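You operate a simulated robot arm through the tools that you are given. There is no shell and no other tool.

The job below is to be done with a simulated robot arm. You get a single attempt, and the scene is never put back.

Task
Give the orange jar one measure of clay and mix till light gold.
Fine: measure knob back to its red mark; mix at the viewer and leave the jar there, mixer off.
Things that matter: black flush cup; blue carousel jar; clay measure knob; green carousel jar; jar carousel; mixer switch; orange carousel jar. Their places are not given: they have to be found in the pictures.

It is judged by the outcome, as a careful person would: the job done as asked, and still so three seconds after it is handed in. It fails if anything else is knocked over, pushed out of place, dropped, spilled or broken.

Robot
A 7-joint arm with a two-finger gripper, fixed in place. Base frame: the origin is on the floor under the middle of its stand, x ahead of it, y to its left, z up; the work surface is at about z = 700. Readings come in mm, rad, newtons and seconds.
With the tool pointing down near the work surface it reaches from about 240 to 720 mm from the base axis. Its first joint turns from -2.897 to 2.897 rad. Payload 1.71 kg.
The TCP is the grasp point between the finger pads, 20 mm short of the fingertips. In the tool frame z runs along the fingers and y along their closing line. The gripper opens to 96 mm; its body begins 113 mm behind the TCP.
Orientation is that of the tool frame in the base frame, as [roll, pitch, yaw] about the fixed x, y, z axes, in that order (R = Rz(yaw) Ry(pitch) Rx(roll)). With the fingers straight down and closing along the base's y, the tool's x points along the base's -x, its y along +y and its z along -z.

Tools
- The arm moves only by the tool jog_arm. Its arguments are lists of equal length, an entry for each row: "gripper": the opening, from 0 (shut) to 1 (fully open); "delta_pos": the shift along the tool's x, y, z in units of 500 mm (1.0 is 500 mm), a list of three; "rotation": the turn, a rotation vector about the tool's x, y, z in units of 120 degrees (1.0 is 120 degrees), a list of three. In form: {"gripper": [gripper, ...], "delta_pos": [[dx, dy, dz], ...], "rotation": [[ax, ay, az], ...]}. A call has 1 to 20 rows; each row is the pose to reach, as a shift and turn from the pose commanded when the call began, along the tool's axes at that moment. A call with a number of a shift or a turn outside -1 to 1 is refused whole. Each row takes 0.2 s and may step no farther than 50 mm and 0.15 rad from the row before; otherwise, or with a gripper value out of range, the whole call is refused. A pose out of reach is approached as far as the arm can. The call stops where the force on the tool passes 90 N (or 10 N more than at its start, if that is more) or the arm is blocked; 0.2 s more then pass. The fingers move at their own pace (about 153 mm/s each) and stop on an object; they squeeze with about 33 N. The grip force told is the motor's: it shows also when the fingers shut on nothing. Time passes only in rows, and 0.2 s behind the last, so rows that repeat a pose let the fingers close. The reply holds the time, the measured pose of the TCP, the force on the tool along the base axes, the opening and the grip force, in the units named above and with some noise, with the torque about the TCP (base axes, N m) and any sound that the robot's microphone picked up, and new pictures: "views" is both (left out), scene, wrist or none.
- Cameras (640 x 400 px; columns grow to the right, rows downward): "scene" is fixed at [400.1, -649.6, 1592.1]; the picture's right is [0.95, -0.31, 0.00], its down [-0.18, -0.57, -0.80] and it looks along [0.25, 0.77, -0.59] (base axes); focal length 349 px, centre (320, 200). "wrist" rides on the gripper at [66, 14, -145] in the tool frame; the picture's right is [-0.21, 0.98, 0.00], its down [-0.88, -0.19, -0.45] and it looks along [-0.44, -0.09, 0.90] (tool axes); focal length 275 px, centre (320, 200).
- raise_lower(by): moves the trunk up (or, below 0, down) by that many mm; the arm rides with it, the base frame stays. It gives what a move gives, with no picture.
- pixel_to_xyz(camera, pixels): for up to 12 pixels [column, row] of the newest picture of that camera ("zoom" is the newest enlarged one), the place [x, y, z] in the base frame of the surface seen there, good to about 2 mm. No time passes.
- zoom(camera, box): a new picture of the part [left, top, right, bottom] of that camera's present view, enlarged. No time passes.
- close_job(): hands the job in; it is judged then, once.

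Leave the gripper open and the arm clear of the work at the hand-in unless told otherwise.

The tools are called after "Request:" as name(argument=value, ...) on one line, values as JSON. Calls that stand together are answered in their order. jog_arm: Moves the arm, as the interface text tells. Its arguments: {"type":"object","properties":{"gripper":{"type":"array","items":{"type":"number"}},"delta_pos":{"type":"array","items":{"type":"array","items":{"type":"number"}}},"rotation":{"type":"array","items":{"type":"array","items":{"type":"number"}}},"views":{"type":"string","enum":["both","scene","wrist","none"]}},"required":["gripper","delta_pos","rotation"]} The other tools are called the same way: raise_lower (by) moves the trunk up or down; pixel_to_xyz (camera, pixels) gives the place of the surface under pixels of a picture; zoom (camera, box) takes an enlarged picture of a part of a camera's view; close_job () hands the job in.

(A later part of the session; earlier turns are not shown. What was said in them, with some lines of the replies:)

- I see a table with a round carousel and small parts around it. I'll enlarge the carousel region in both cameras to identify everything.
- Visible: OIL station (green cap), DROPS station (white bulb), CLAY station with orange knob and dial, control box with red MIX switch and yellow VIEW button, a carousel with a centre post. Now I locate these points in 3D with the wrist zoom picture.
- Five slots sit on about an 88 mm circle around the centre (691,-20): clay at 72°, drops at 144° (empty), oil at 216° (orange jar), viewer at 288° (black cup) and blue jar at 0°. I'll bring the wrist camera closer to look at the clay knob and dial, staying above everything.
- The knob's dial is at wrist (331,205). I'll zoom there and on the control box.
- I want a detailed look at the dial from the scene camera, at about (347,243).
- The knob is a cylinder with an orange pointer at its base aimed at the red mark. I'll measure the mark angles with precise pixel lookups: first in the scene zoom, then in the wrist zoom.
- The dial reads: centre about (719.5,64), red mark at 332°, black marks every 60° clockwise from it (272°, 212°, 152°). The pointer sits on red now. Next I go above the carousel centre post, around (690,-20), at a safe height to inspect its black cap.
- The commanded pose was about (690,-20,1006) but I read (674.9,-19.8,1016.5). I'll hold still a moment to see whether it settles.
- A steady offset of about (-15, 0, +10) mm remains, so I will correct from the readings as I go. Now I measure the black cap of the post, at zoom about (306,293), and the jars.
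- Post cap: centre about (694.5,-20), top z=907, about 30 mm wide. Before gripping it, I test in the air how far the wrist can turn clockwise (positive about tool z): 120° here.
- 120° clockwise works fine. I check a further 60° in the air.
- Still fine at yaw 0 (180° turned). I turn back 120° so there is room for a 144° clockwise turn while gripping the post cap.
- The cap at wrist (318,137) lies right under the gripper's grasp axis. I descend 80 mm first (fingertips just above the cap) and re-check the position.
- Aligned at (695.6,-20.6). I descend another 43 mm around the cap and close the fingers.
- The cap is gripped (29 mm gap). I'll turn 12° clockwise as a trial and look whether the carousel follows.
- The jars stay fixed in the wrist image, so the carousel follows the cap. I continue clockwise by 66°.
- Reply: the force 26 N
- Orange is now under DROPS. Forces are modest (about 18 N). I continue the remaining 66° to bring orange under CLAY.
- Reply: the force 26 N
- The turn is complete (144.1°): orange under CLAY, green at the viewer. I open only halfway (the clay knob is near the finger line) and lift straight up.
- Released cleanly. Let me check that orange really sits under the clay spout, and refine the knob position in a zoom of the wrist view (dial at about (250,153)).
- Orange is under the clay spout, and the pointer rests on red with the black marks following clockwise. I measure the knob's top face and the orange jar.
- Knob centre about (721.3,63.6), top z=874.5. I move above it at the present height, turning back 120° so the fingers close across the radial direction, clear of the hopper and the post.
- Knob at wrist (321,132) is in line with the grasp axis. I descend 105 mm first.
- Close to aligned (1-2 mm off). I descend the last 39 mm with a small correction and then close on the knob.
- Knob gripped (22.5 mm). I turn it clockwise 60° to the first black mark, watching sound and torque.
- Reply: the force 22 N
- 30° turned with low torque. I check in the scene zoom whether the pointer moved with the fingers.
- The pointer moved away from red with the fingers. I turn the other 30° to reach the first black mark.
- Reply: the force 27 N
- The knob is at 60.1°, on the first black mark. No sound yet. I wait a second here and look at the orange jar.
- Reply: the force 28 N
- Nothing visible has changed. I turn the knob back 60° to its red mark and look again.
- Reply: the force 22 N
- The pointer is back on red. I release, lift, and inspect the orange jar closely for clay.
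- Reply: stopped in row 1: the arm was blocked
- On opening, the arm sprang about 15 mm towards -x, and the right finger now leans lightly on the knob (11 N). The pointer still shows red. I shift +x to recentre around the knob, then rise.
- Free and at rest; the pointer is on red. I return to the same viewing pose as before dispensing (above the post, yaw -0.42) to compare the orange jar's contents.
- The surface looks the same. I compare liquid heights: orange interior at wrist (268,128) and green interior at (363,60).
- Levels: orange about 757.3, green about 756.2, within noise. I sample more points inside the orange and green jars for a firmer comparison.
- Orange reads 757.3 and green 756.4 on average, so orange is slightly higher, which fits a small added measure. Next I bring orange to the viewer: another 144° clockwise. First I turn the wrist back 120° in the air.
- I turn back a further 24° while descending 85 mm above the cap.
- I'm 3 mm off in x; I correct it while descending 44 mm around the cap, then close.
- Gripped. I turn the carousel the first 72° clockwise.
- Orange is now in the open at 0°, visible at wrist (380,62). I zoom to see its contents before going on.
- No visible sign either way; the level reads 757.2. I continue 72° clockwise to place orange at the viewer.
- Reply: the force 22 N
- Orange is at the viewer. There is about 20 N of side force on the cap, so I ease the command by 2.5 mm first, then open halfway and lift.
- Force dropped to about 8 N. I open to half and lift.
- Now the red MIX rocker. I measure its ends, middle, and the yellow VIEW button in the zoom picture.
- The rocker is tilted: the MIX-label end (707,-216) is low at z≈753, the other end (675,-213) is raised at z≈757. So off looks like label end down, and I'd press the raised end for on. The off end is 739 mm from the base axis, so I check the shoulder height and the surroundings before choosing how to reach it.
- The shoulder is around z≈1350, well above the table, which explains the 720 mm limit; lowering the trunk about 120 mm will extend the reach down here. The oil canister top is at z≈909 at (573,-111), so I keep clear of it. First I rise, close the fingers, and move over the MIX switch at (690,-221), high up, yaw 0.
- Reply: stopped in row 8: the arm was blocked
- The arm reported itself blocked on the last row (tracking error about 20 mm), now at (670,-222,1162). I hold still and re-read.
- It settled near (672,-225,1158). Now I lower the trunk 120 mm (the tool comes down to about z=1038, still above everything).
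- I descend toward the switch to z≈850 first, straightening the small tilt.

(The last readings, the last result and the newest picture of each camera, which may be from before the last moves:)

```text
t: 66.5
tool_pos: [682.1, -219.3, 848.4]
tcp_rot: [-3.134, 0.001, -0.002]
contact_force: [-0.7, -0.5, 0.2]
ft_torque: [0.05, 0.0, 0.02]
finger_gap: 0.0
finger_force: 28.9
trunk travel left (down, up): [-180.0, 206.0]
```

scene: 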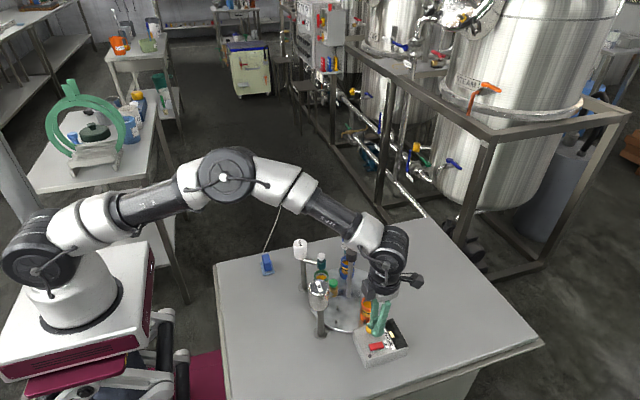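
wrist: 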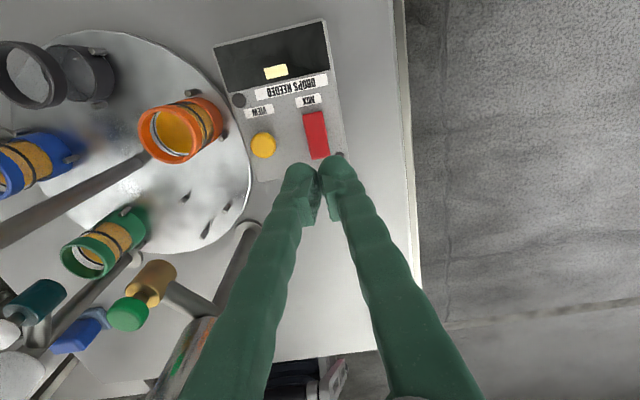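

Good view: orange jar at wrist (180,130), switch at (316,135). I go to a hover about 18 mm above the raised end of the rocker.

Request:
jog_arm(gripper=[0, 0, 0, 0], delta_pos=[[-0.004, 0.001, 0.05], [-0.008, 0.002, 0.09], [-0.008, 0.002, 0.107], [-0.008, 0.002, 0.107]], rotation=[[0, 0, 0], [0, 0, 0], [0, 0, 0], [0, 0, 0]])

Request:
zoom(camera="scene", box=[345, 300, 425, 370])

Request:
zoom(camera="wrist", box=[100, 60, 360, 220])

```text
t: 67.5
tool_pos: [677.1, -219.1, 794.1]
tcp_rot: [-3.134, 0.001, -0.002]
contact_force: [0.2, -0.8, 0.5]
ft_torque: [-0.01, 0.03, 0.0]
finger_gap: 0.1
finger_force: 29.7
trunk travel left (down, up): [-180.0, 206.0]
```

scene: 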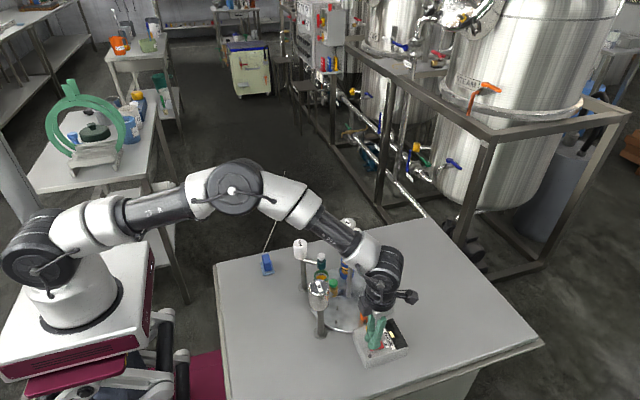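
wrist: 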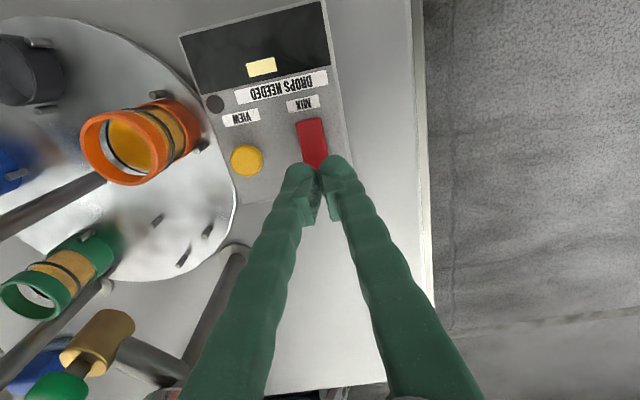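

```text
5.71 times, centred on (385, 335) of scene
```

zoom: 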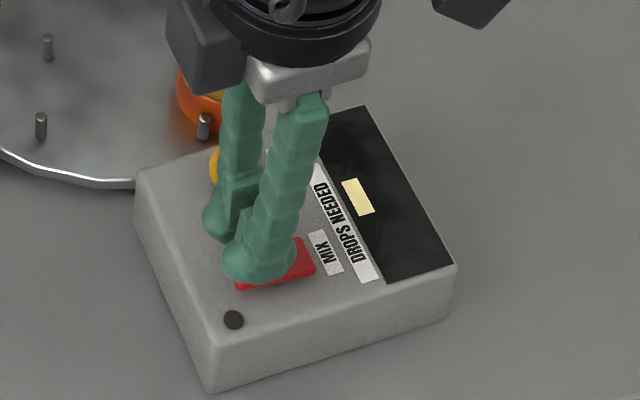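

```text
2.46 times, centred on (230, 140) of wrist
```

zoom: 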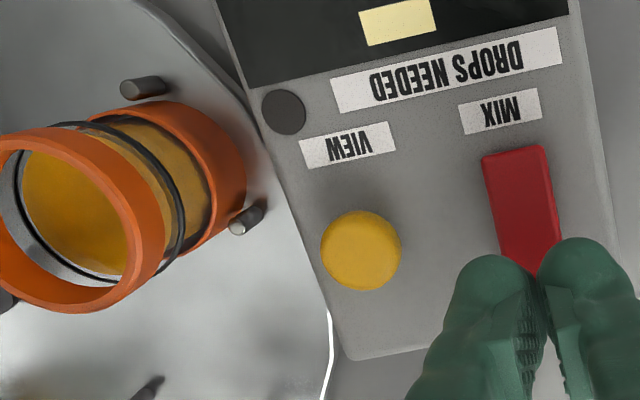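

Before starting the mixer, I check that I can reach the hover over the opposite (off) end at x≈704.

Request:
jog_arm(gripper=[0, 0, 0], delta_pos=[[0.028, 0, -0.004], [0.054, 0, -0.004], [0.054, 0, -0.004]], rotation=[[0, 0, 0], [0, 0, 0], [0, 0, 0]], views="wrist")

Request:
zoom(camera="wrist", box=[100, 60, 360, 220])

```text
t: 68.3
tool_pos: [707.9, -219.3, 796.7]
tcp_rot: [-3.135, 0.002, 0.002]
contact_force: [0.0, -0.2, -0.1]
ft_torque: [0.01, 0.05, 0.0]
finger_gap: 0.1
finger_force: 29.5
trunk travel left (down, up): [-180.0, 206.0]
```

wrist: 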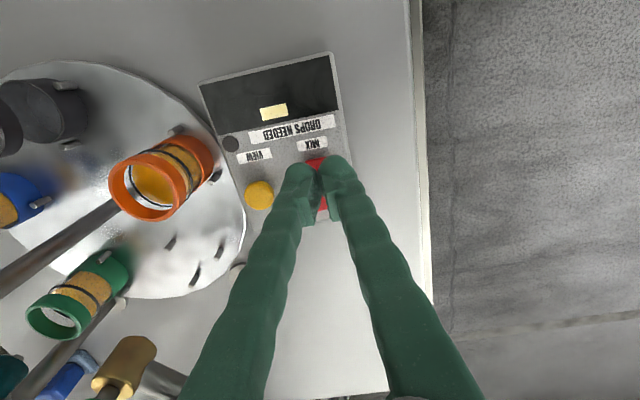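

```text
2.46 times, centred on (230, 140) of wrist
```

zoom: 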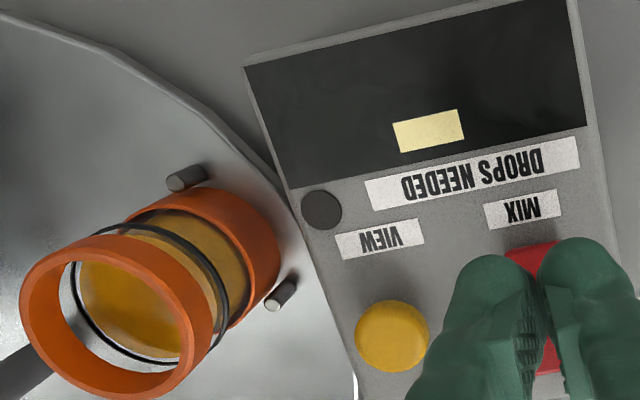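

Reach is fine (708,-219,797) and the jar is well in view. Now: back over the raised end, press it down to about z=769 at the TCP, lift, and return to hover over the off end.

Request:
jog_arm(gripper=[0, 0, 0, 0, 0, 0, 0, 0], delta_pos=[[-0.03, 0, 0], [-0.058, 0, 0], [-0.058, 0, 0.025], [-0.058, 0, 0.045], [-0.058, 0, 0.055], [-0.058, 0, 0.03], [-0.03, 0, 0], [0, 0, 0]], rotation=[[0, 0, 0], [0, 0, 0], [0, 0, 0], [0, 0, 0], [0, 0, 0], [0, 0, 0], [0, 0, 0], [0, 0, 0]], views="wrist")

Request:
zoom(camera="wrist", box=[100, 60, 360, 220])

```text
t: 70.1
tool_pos: [706.6, -219.4, 796.4]
tcp_rot: [-3.135, 0.002, 0.0]
contact_force: [-0.7, 0.6, 0.8]
ft_torque: [0.03, 0.02, 0.02]
finger_gap: 0.0
finger_force: 29.2
trunk travel left (down, up): [-180.0, 206.0]
```

wrist: 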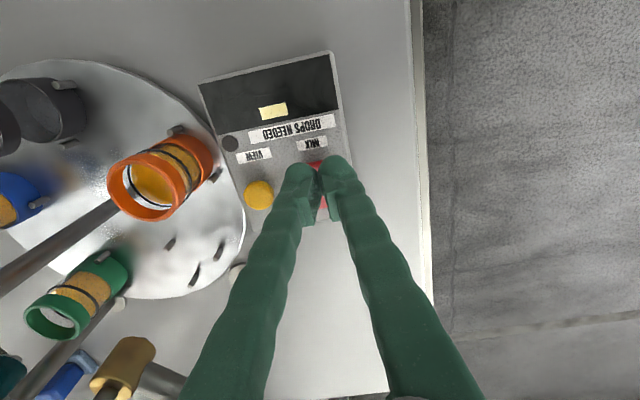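

```text
2.46 times, centred on (230, 140) of wrist
```

zoom: 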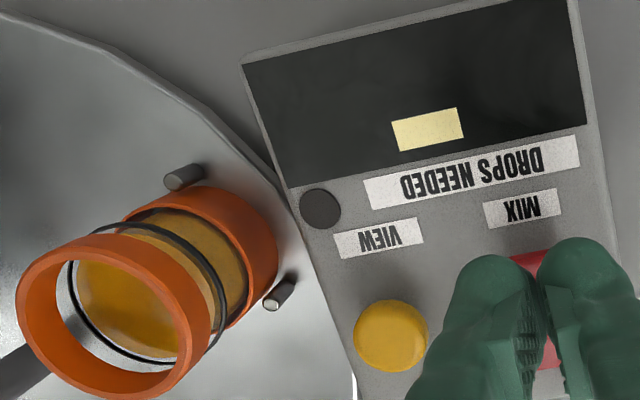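

No sound was reported. I check whether the rocker flipped by measuring both ends.

Request:
pixel_to_xyz(camera="zoom", pixels=[[525, 262], [520, 258], [538, 256], [532, 262], [548, 355], [545, 362], [550, 345], [552, 360], [130, 300], [110, 290]])

Request:
zoom(camera="wrist", box=[270, 140, 370, 230])

```text
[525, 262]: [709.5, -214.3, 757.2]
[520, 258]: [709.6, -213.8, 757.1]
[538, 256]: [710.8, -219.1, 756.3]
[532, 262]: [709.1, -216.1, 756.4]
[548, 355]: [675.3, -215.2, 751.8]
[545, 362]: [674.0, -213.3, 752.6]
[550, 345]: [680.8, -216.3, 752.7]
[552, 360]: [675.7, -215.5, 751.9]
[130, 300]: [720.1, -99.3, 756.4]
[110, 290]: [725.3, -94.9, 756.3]
```

```text
4.44 times, centred on (320, 185) of wrist
```

zoom: 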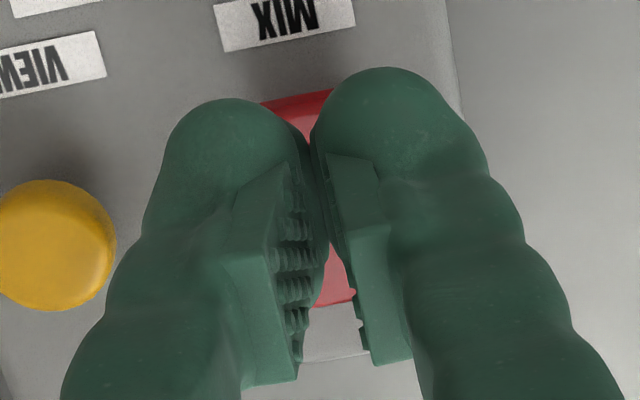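

The rocker flipped: the label end is now up (757), the other end down (752). I watch the jar: hold 0.6 s and zoom on it.

Request:
jog_arm(gripper=[0, 0], delta_pos=[[0, 0, 0], [0, 0, 0]], rotation=[[0, 0, 0], [0, 0, 0]], views="both")

Request:
zoom(camera="wrist", box=[90, 120, 230, 230])

```text
t: 70.7
tool_pos: [706.2, -218.3, 795.8]
tcp_rot: [-3.136, 0.002, 0.001]
contact_force: [-1.0, -0.1, 0.7]
ft_torque: [-0.03, 0.0, 0.01]
finger_gap: 0.4
finger_force: 29.4
trunk travel left (down, up): [-180.0, 206.0]
```

scene: 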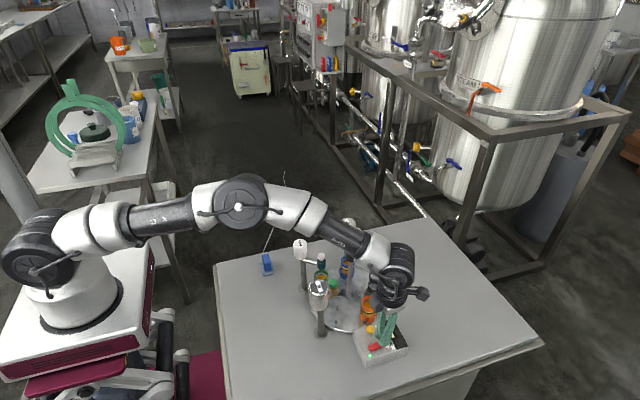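
wrist: 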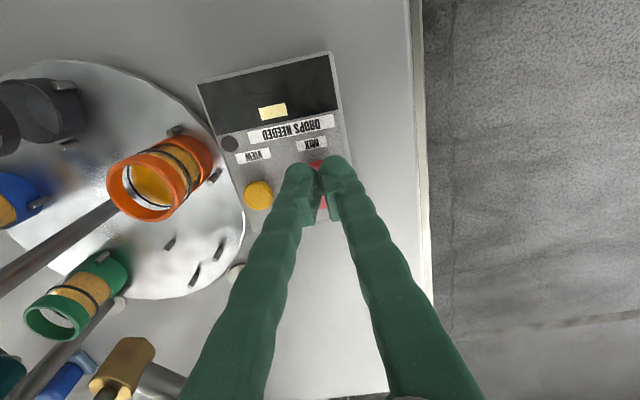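

```text
3.64 times, centred on (160, 175) of wrist
```

zoom: 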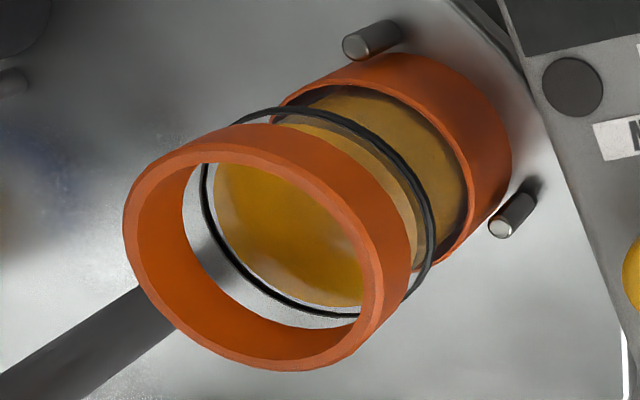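

A green lamp now glows on the box at scene (370,353), so the mixer is on. I check closely and continue watching colour.

Request:
zoom(camera="scene", box=[345, 300, 425, 370])

Request:
jog_arm(gripper=[0, 0, 0, 0], delta_pos=[[0, 0, 0], [0, 0, 0], [0, 0, 0], [0, 0, 0]], rotation=[[0, 0, 0], [0, 0, 0], [0, 0, 0], [0, 0, 0]], views="wrist")

Request:
zoom(camera="wrist", box=[90, 120, 230, 230])

```text
5.71 times, centred on (385, 335) of scene
```

zoom: 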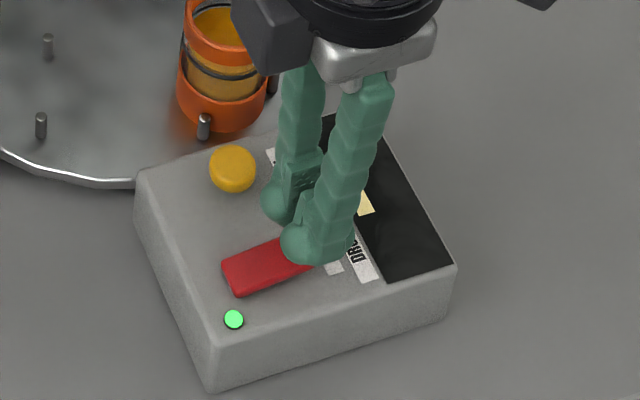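

```text
t: 71.7
tool_pos: [706.1, -219.2, 796.8]
tcp_rot: [-3.135, 0.002, 0.0]
contact_force: [-0.2, 1.2, 0.1]
ft_torque: [-0.02, -0.01, 0.01]
finger_gap: 0.0
finger_force: 29.1
trunk travel left (down, up): [-180.0, 206.0]
```

wrist: 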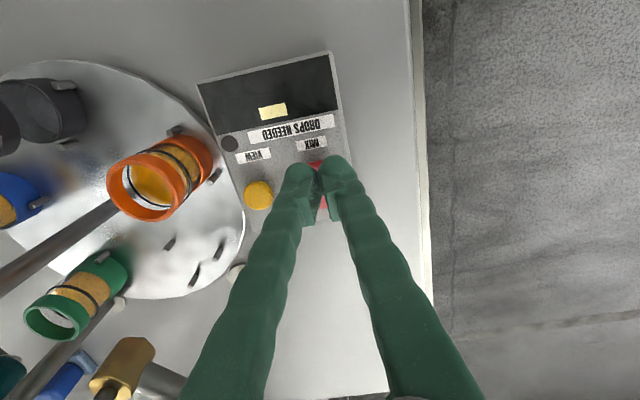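

```text
3.64 times, centred on (160, 175) of wrist
```

zoom: 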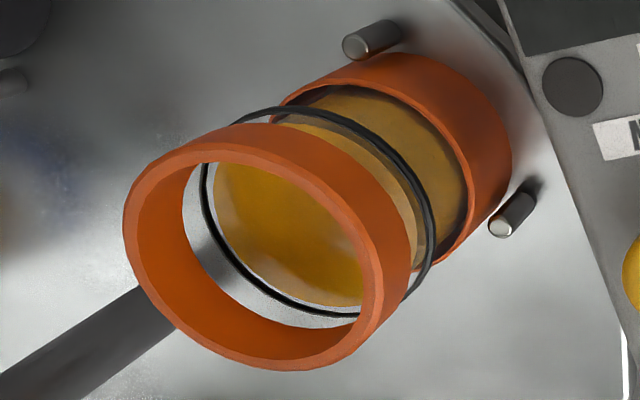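

The mixer lamp is green. The colour is still nearly amber. I wait about 2 s more and look.

Request:
jog_arm(gripper=[0, 0, 0, 0, 0, 0, 0, 0, 0], delta_pos=[[0, 0, 0], [0, 0, 0], [0, 0, 0], [0, 0, 0], [0, 0, 0], [0, 0, 0], [0, 0, 0], [0, 0, 0], [0, 0, 0]], rotation=[[0, 0, 0], [0, 0, 0], [0, 0, 0], [0, 0, 0], [0, 0, 0], [0, 0, 0], [0, 0, 0], [0, 0, 0], [0, 0, 0]], views="both")

Request:
zoom(camera="wrist", box=[90, 120, 230, 230])

```text
t: 73.7
tool_pos: [706.3, -220.6, 795.7]
tcp_rot: [-3.133, 0.002, 0.0]
contact_force: [0.3, 0.2, -0.2]
ft_torque: [-0.02, 0.01, 0.02]
finger_gap: 0.0
finger_force: 29.9
trunk travel left (down, up): [-180.0, 206.0]
```

scene: 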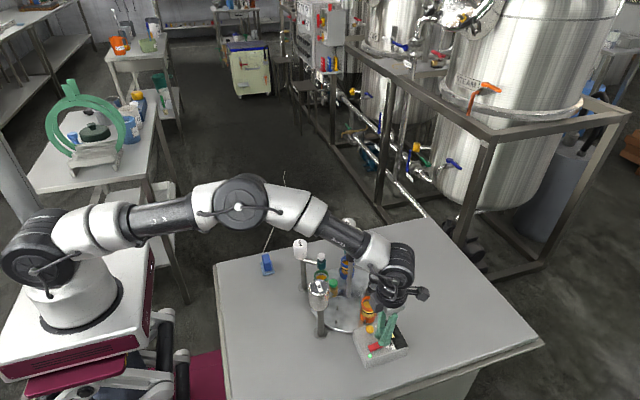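
wrist: 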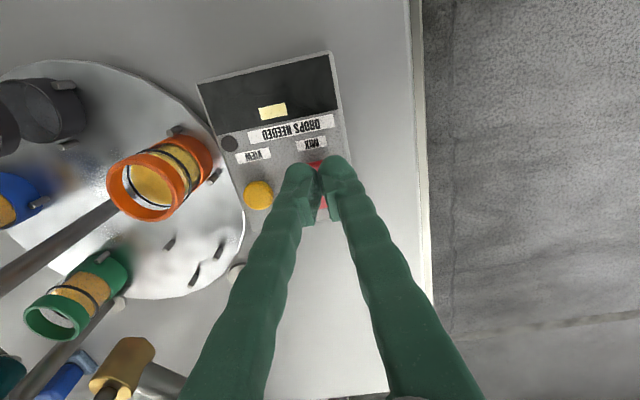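

```text
3.64 times, centred on (160, 175) of wrist
```

zoom: 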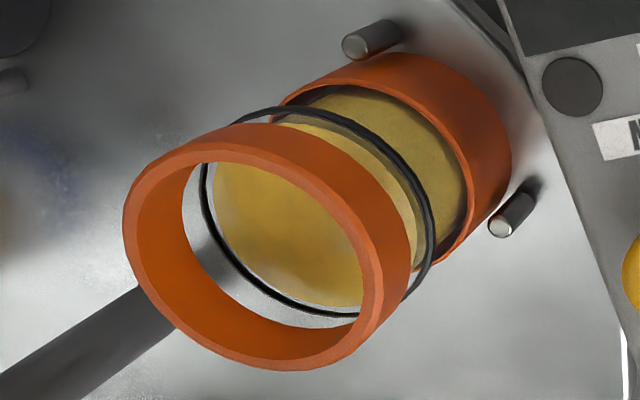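

The colour is lightening, so the clay was delivered. I step on about 1 s at a time.

Request:
jog_arm(gripper=[0, 0, 0, 0], delta_pos=[[0, 0, 0], [0, 0, 0], [0, 0, 0], [0, 0, 0]], rotation=[[0, 0, 0], [0, 0, 0], [0, 0, 0], [0, 0, 0]], views="wrist")

Request:
zoom(camera="wrist", box=[90, 120, 230, 230])

Request:
zoom(camera="scene", box=[310, 250, 390, 330])

```text
t: 74.7
tool_pos: [706.4, -219.0, 794.9]
tcp_rot: [-3.134, 0.001, -0.001]
contact_force: [0.4, -0.2, -0.3]
ft_torque: [-0.01, 0.01, 0.03]
finger_gap: 0.0
finger_force: 29.0
trunk travel left (down, up): [-180.0, 206.0]
```

wrist: 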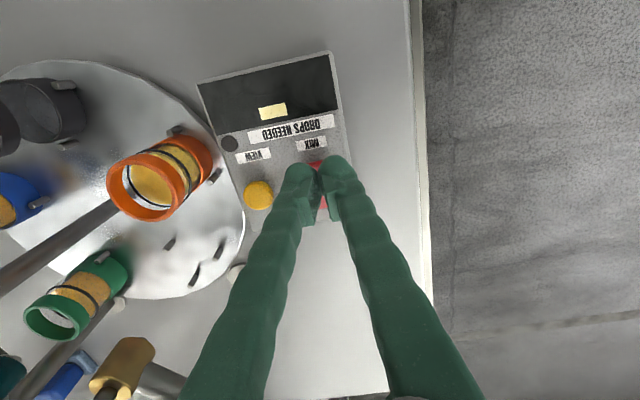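

```text
3.64 times, centred on (160, 175) of wrist
```

zoom: 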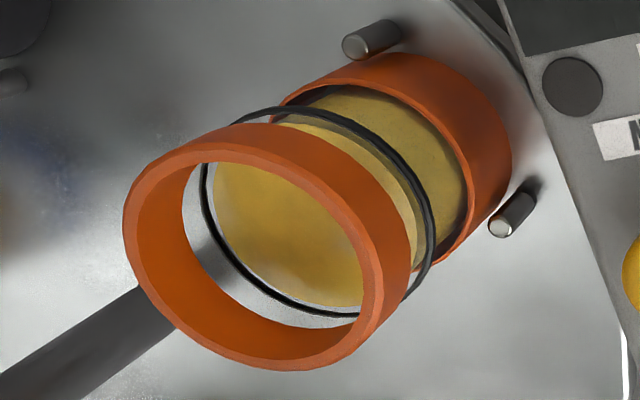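

```text
5.00 times, centred on (350, 290) of scene
```

zoom: 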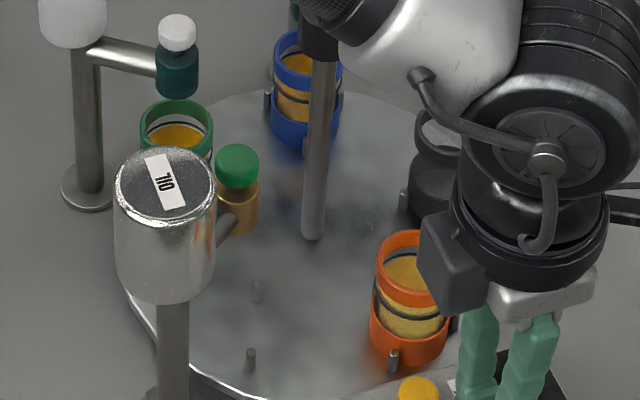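

Orange now looks light gold next to the amber green jar. I check whether it is still changing: a 0.6 s step and a tight zoom.

Request:
zoom(camera="wrist", box=[130, 160, 180, 210])

Request:
jog_arm(gripper=[0, 0], delta_pos=[[0, 0, 0], [0, 0, 0]], rotation=[[0, 0, 0], [0, 0, 0]], views="wrist")

Request:
zoom(camera="wrist", box=[130, 160, 180, 210])

```text
8.00 times, centred on (155, 185) of wrist
```

zoom: 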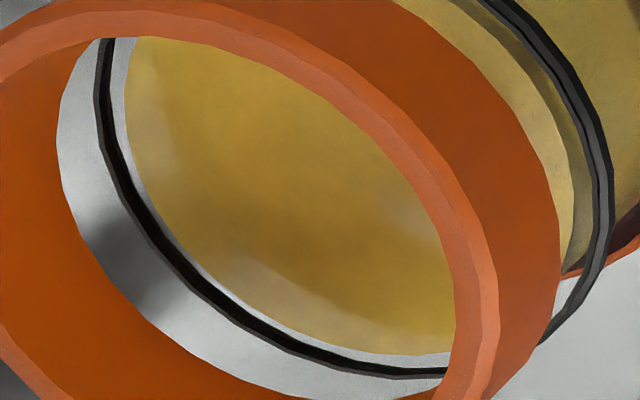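

```text
t: 75.3
tool_pos: [705.1, -218.5, 796.6]
tcp_rot: [-3.135, -0.001, 0.0]
contact_force: [0.9, 0.7, 0.0]
ft_torque: [0.0, 0.0, 0.0]
finger_gap: 0.2
finger_force: 29.5
trunk travel left (down, up): [-180.0, 206.0]
```

wrist: 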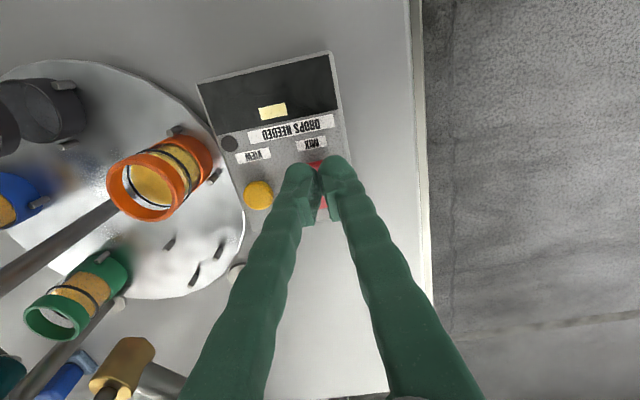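

```text
8.00 times, centred on (155, 185) of wrist
```

zoom: 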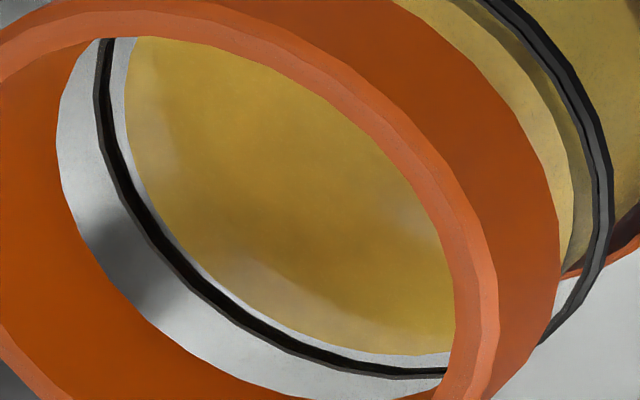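

No further change over 0.6 s: the colour has settled at light gold. I switch the mixer off now by pressing the raised label end.

Request:
jog_arm(gripper=[0, 0, 0, 0, 0], delta_pos=[[-0.004, 0, 0.025], [-0.004, 0, 0.045], [-0.004, 0, 0.056], [-0.004, 0, 0.02], [-0.004, 0, 0]], rotation=[[0, 0, 0], [0, 0, 0], [0, 0, 0], [0, 0, 0], [0, 0, 0]], views="both")

Request:
zoom(camera="scene", box=[345, 300, 425, 370])

Request:
zoom(camera="wrist", box=[90, 120, 230, 230])

```text
t: 76.5
tool_pos: [703.2, -219.9, 795.9]
tcp_rot: [-3.135, 0.002, 0.001]
contact_force: [0.6, -0.5, -0.3]
ft_torque: [0.0, 0.03, -0.01]
finger_gap: 0.0
finger_force: 29.2
trunk travel left (down, up): [-180.0, 206.0]
```

scene: 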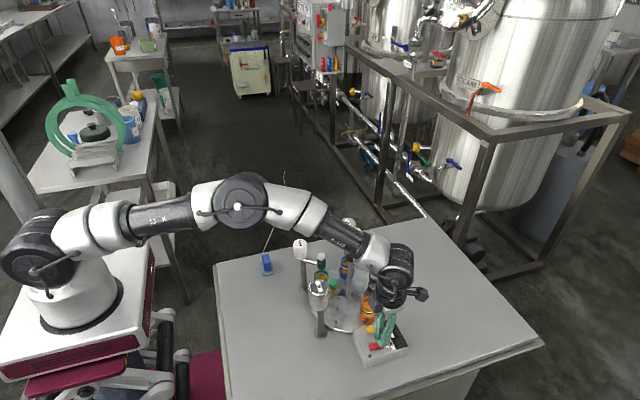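
wrist: 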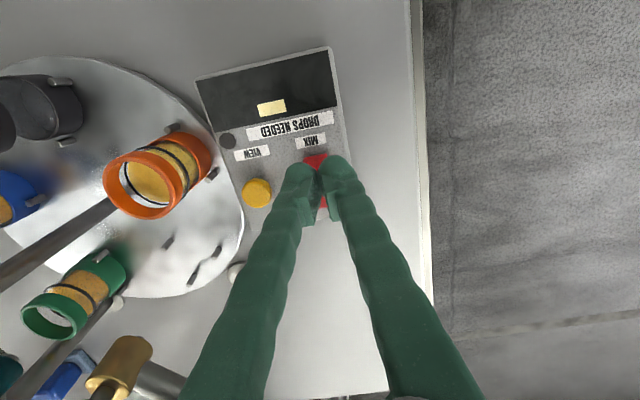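

```text
5.71 times, centred on (385, 335) of scene
```

zoom: 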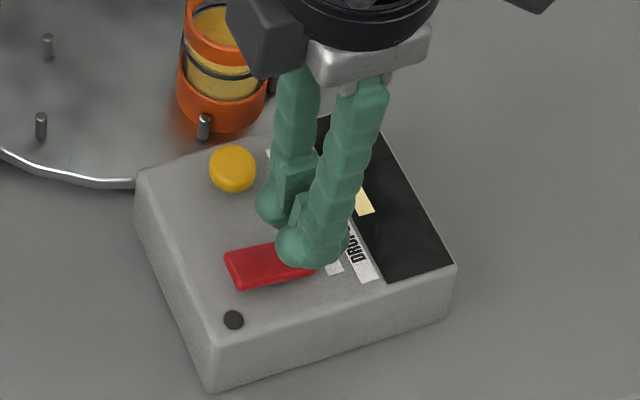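

```text
3.64 times, centred on (160, 175) of wrist
```

zoom: 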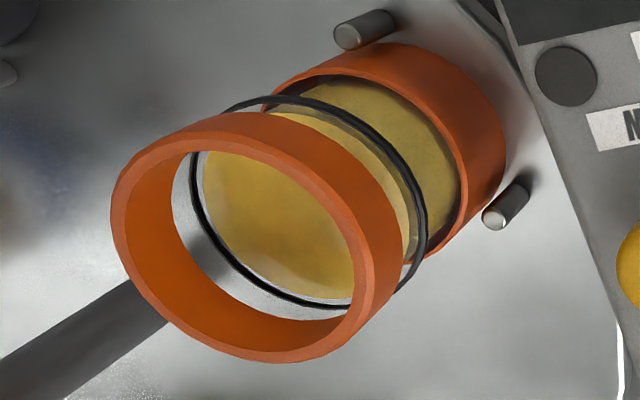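

The lamp is dark and the rocker is back in the off position. I rise straight up, clear of the work, and open the gripper.

Request:
jog_arm(gripper=[0, 0, 0, 0, 0.5, 1, 1, 1], delta_pos=[[0, 0, -0.06], [0, 0, -0.14], [0, 0, -0.22], [0, 0, -0.3], [0, 0, -0.38], [0, 0, -0.46], [0, 0, -0.5], [0, 0, -0.5]], rotation=[[0, 0, 0], [0, 0, 0], [0, 0, 0], [0, 0, 0], [0, 0, 0], [0, 0, 0], [0, 0, 0], [0, 0, 0]])

Request:
zoom(camera="scene", box=[290, 210, 420, 370])

Request:
zoom(camera="wrist", box=[100, 20, 360, 180])

```text
t: 77.9
tool_pos: [688.0, -219.9, 1024.5]
tcp_rot: [-3.133, -0.02, 0.0]
contact_force: [-1.0, 0.0, 1.2]
ft_torque: [-0.07, -0.14, 0.04]
finger_gap: 96.0
finger_force: 0.1
trunk travel left (down, up): [-180.0, 206.0]
stopped in row 6: the arm was blocked; the commanded pose is now the measured one
```

scene: 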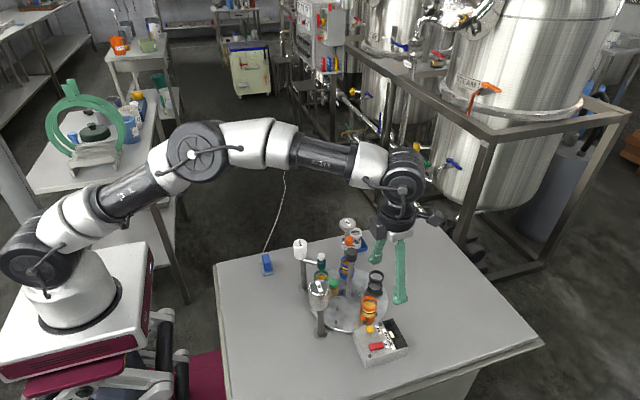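
wrist: 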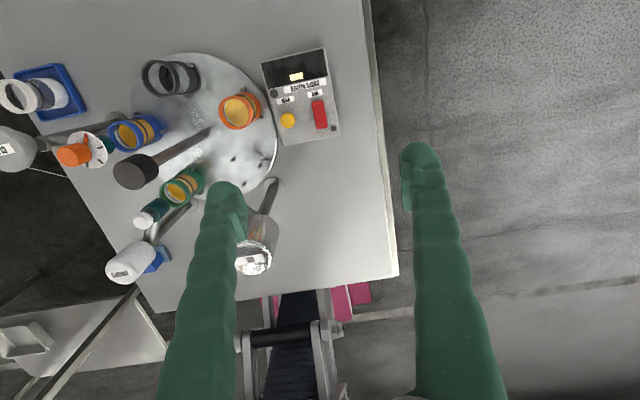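

```text
2.50 times, centred on (355, 290) of scene
```

zoom: 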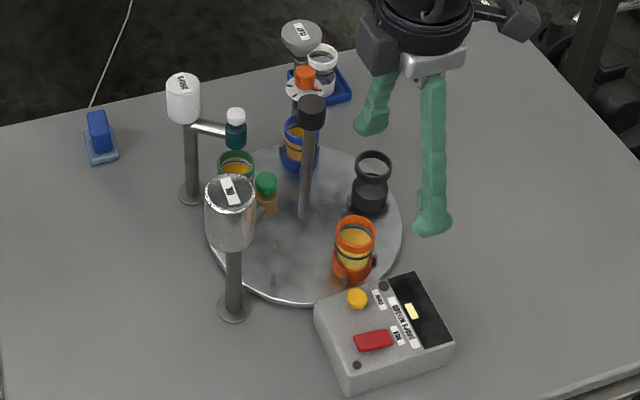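

```text
2.46 times, centred on (230, 100) of wrist
```

zoom: 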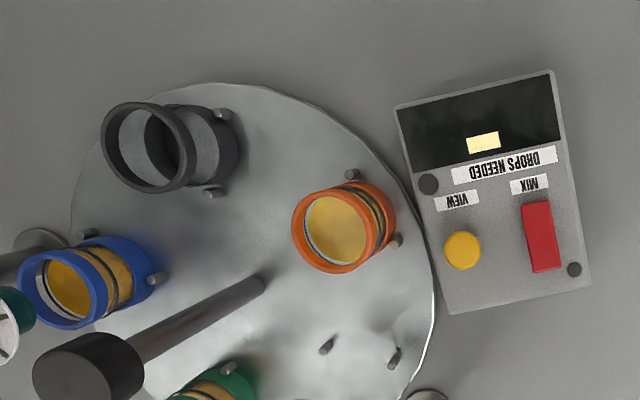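

The orange jar is clearly lighter than blue and green. I verify the details: knob pointer, jar colour, and jar position at the viewer.

Request:
zoom(camera="scene", box=[332, 225, 372, 255])

Request:
zoom(camera="scene", box=[310, 260, 400, 330])

Request:
pixel_to_xyz(camera="wrist", pixels=[[238, 110], [234, 106], [243, 114], [234, 114], [242, 106], [229, 110], [240, 120]])

```text
13.33 times, centred on (352, 240) of scene
```

zoom: 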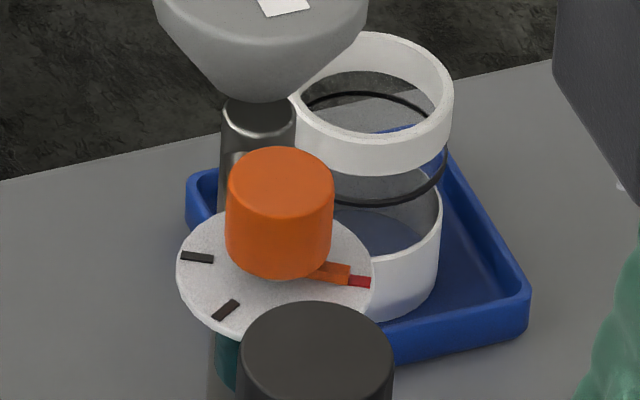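

```text
5.71 times, centred on (355, 295) of scene
```

zoom: 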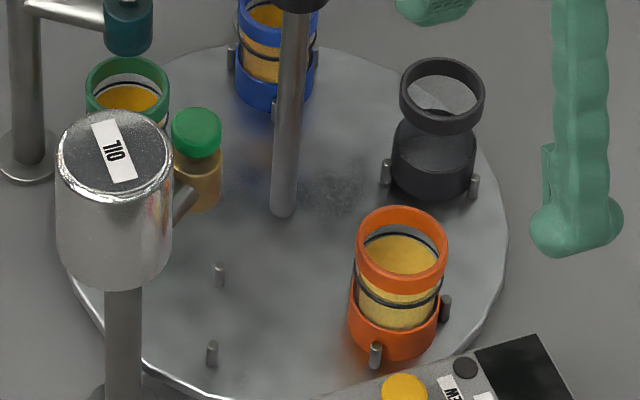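

```text
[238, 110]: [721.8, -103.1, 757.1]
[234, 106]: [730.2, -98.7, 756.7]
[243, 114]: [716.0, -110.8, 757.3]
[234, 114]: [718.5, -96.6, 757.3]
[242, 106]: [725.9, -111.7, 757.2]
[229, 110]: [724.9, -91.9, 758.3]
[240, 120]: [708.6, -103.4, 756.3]
```

All good: the pointer is on red, orange is at the viewer (722,-104) with light gold contents, mixer off. I raise the trunk back 120 mm so the arm is well clear.

Request:
raise_lower(by=120)

Request:
jog_arm(gripper=[1, 1, 1, 1, 1], delta_pos=[[-0.04, 0, 0], [-0.08, 0, 0], [-0.12, 0, 0], [-0.16, 0, 0], [-0.16, 0, 0]], rotation=[[0, 0, 0], [0, 0, 0], [0, 0, 0], [0, 0, 0], [0, 0, 0]])

Request:
zoom(camera="scene", box=[290, 210, 420, 370])

Request:
zoom(camera="scene", box=[345, 290, 415, 365])

```text
t: 78.7
tool_pos: [672.0, -219.8, 1099.0]
tcp_rot: [-3.132, -0.033, 0.003]
contact_force: [-0.1, -0.4, 0.3]
ft_torque: [-0.03, -0.15, -0.03]
finger_gap: 95.9
finger_force: 0.0
trunk travel left (down, up): [-244.0, 142.0]
stopped: the arm was blocked; the commanded pose is now the measured one
```

```text
t: 79.9
tool_pos: [595.6, -221.0, 1091.6]
tcp_rot: [-3.132, -0.029, 0.001]
contact_force: [0.1, 0.3, 0.2]
ft_torque: [-0.02, 0.03, -0.01]
finger_gap: 95.8
finger_force: 0.1
trunk travel left (down, up): [-244.0, 142.0]
```

scene: 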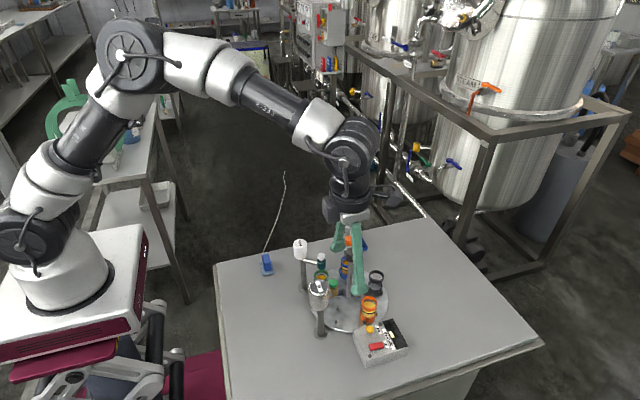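
wrist: 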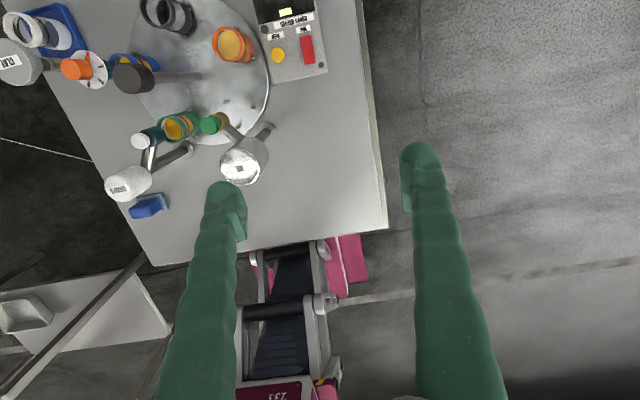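

```text
2.50 times, centred on (355, 290) of scene
```

zoom: 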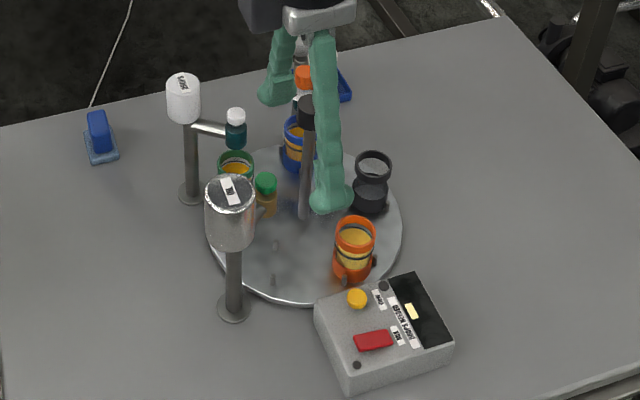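

```text
5.33 times, centred on (380, 328) of scene
```

zoom: 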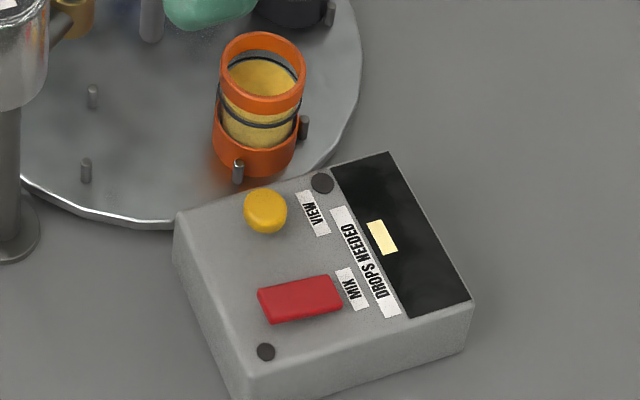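

Final state:
- The orange jar is at the viewer and its contents are light gold.
- The MIX rocker is off and its lamp is dark.
- The clay pointer is on red.
- Everything else is standing where it was, and the arm is clear at z≈1090 with the gripper open.

I hand the job in.

Request:
close_job()

```text
The job is handed in.
```

The orange jar got one measure of clay and was mixed to light gold. It is standing at the viewer with the mixer off, and the job is handed in.

- **Clay:** I turned the measure knob from its red mark to the first black mark and back. The pointer now rests on red. I took the first black mark to mean one measure; the jar lightening once the mixer ran shows that clay went in.
- **Mixing:** the mixer ran for about 6 seconds. The colour had stopped changing by then, and the mixer lamp is now dark.
- **Other jars:** I saw nothing tipped, spilled or knocked out of place. The blue jar, green jar and black cup rode round with the carousel, so they are now at different stations.
- **Arm:** it is clear of the work with the gripper open. The trunk is 56 mm lower than it started, because it reported a block partway through raising it back.
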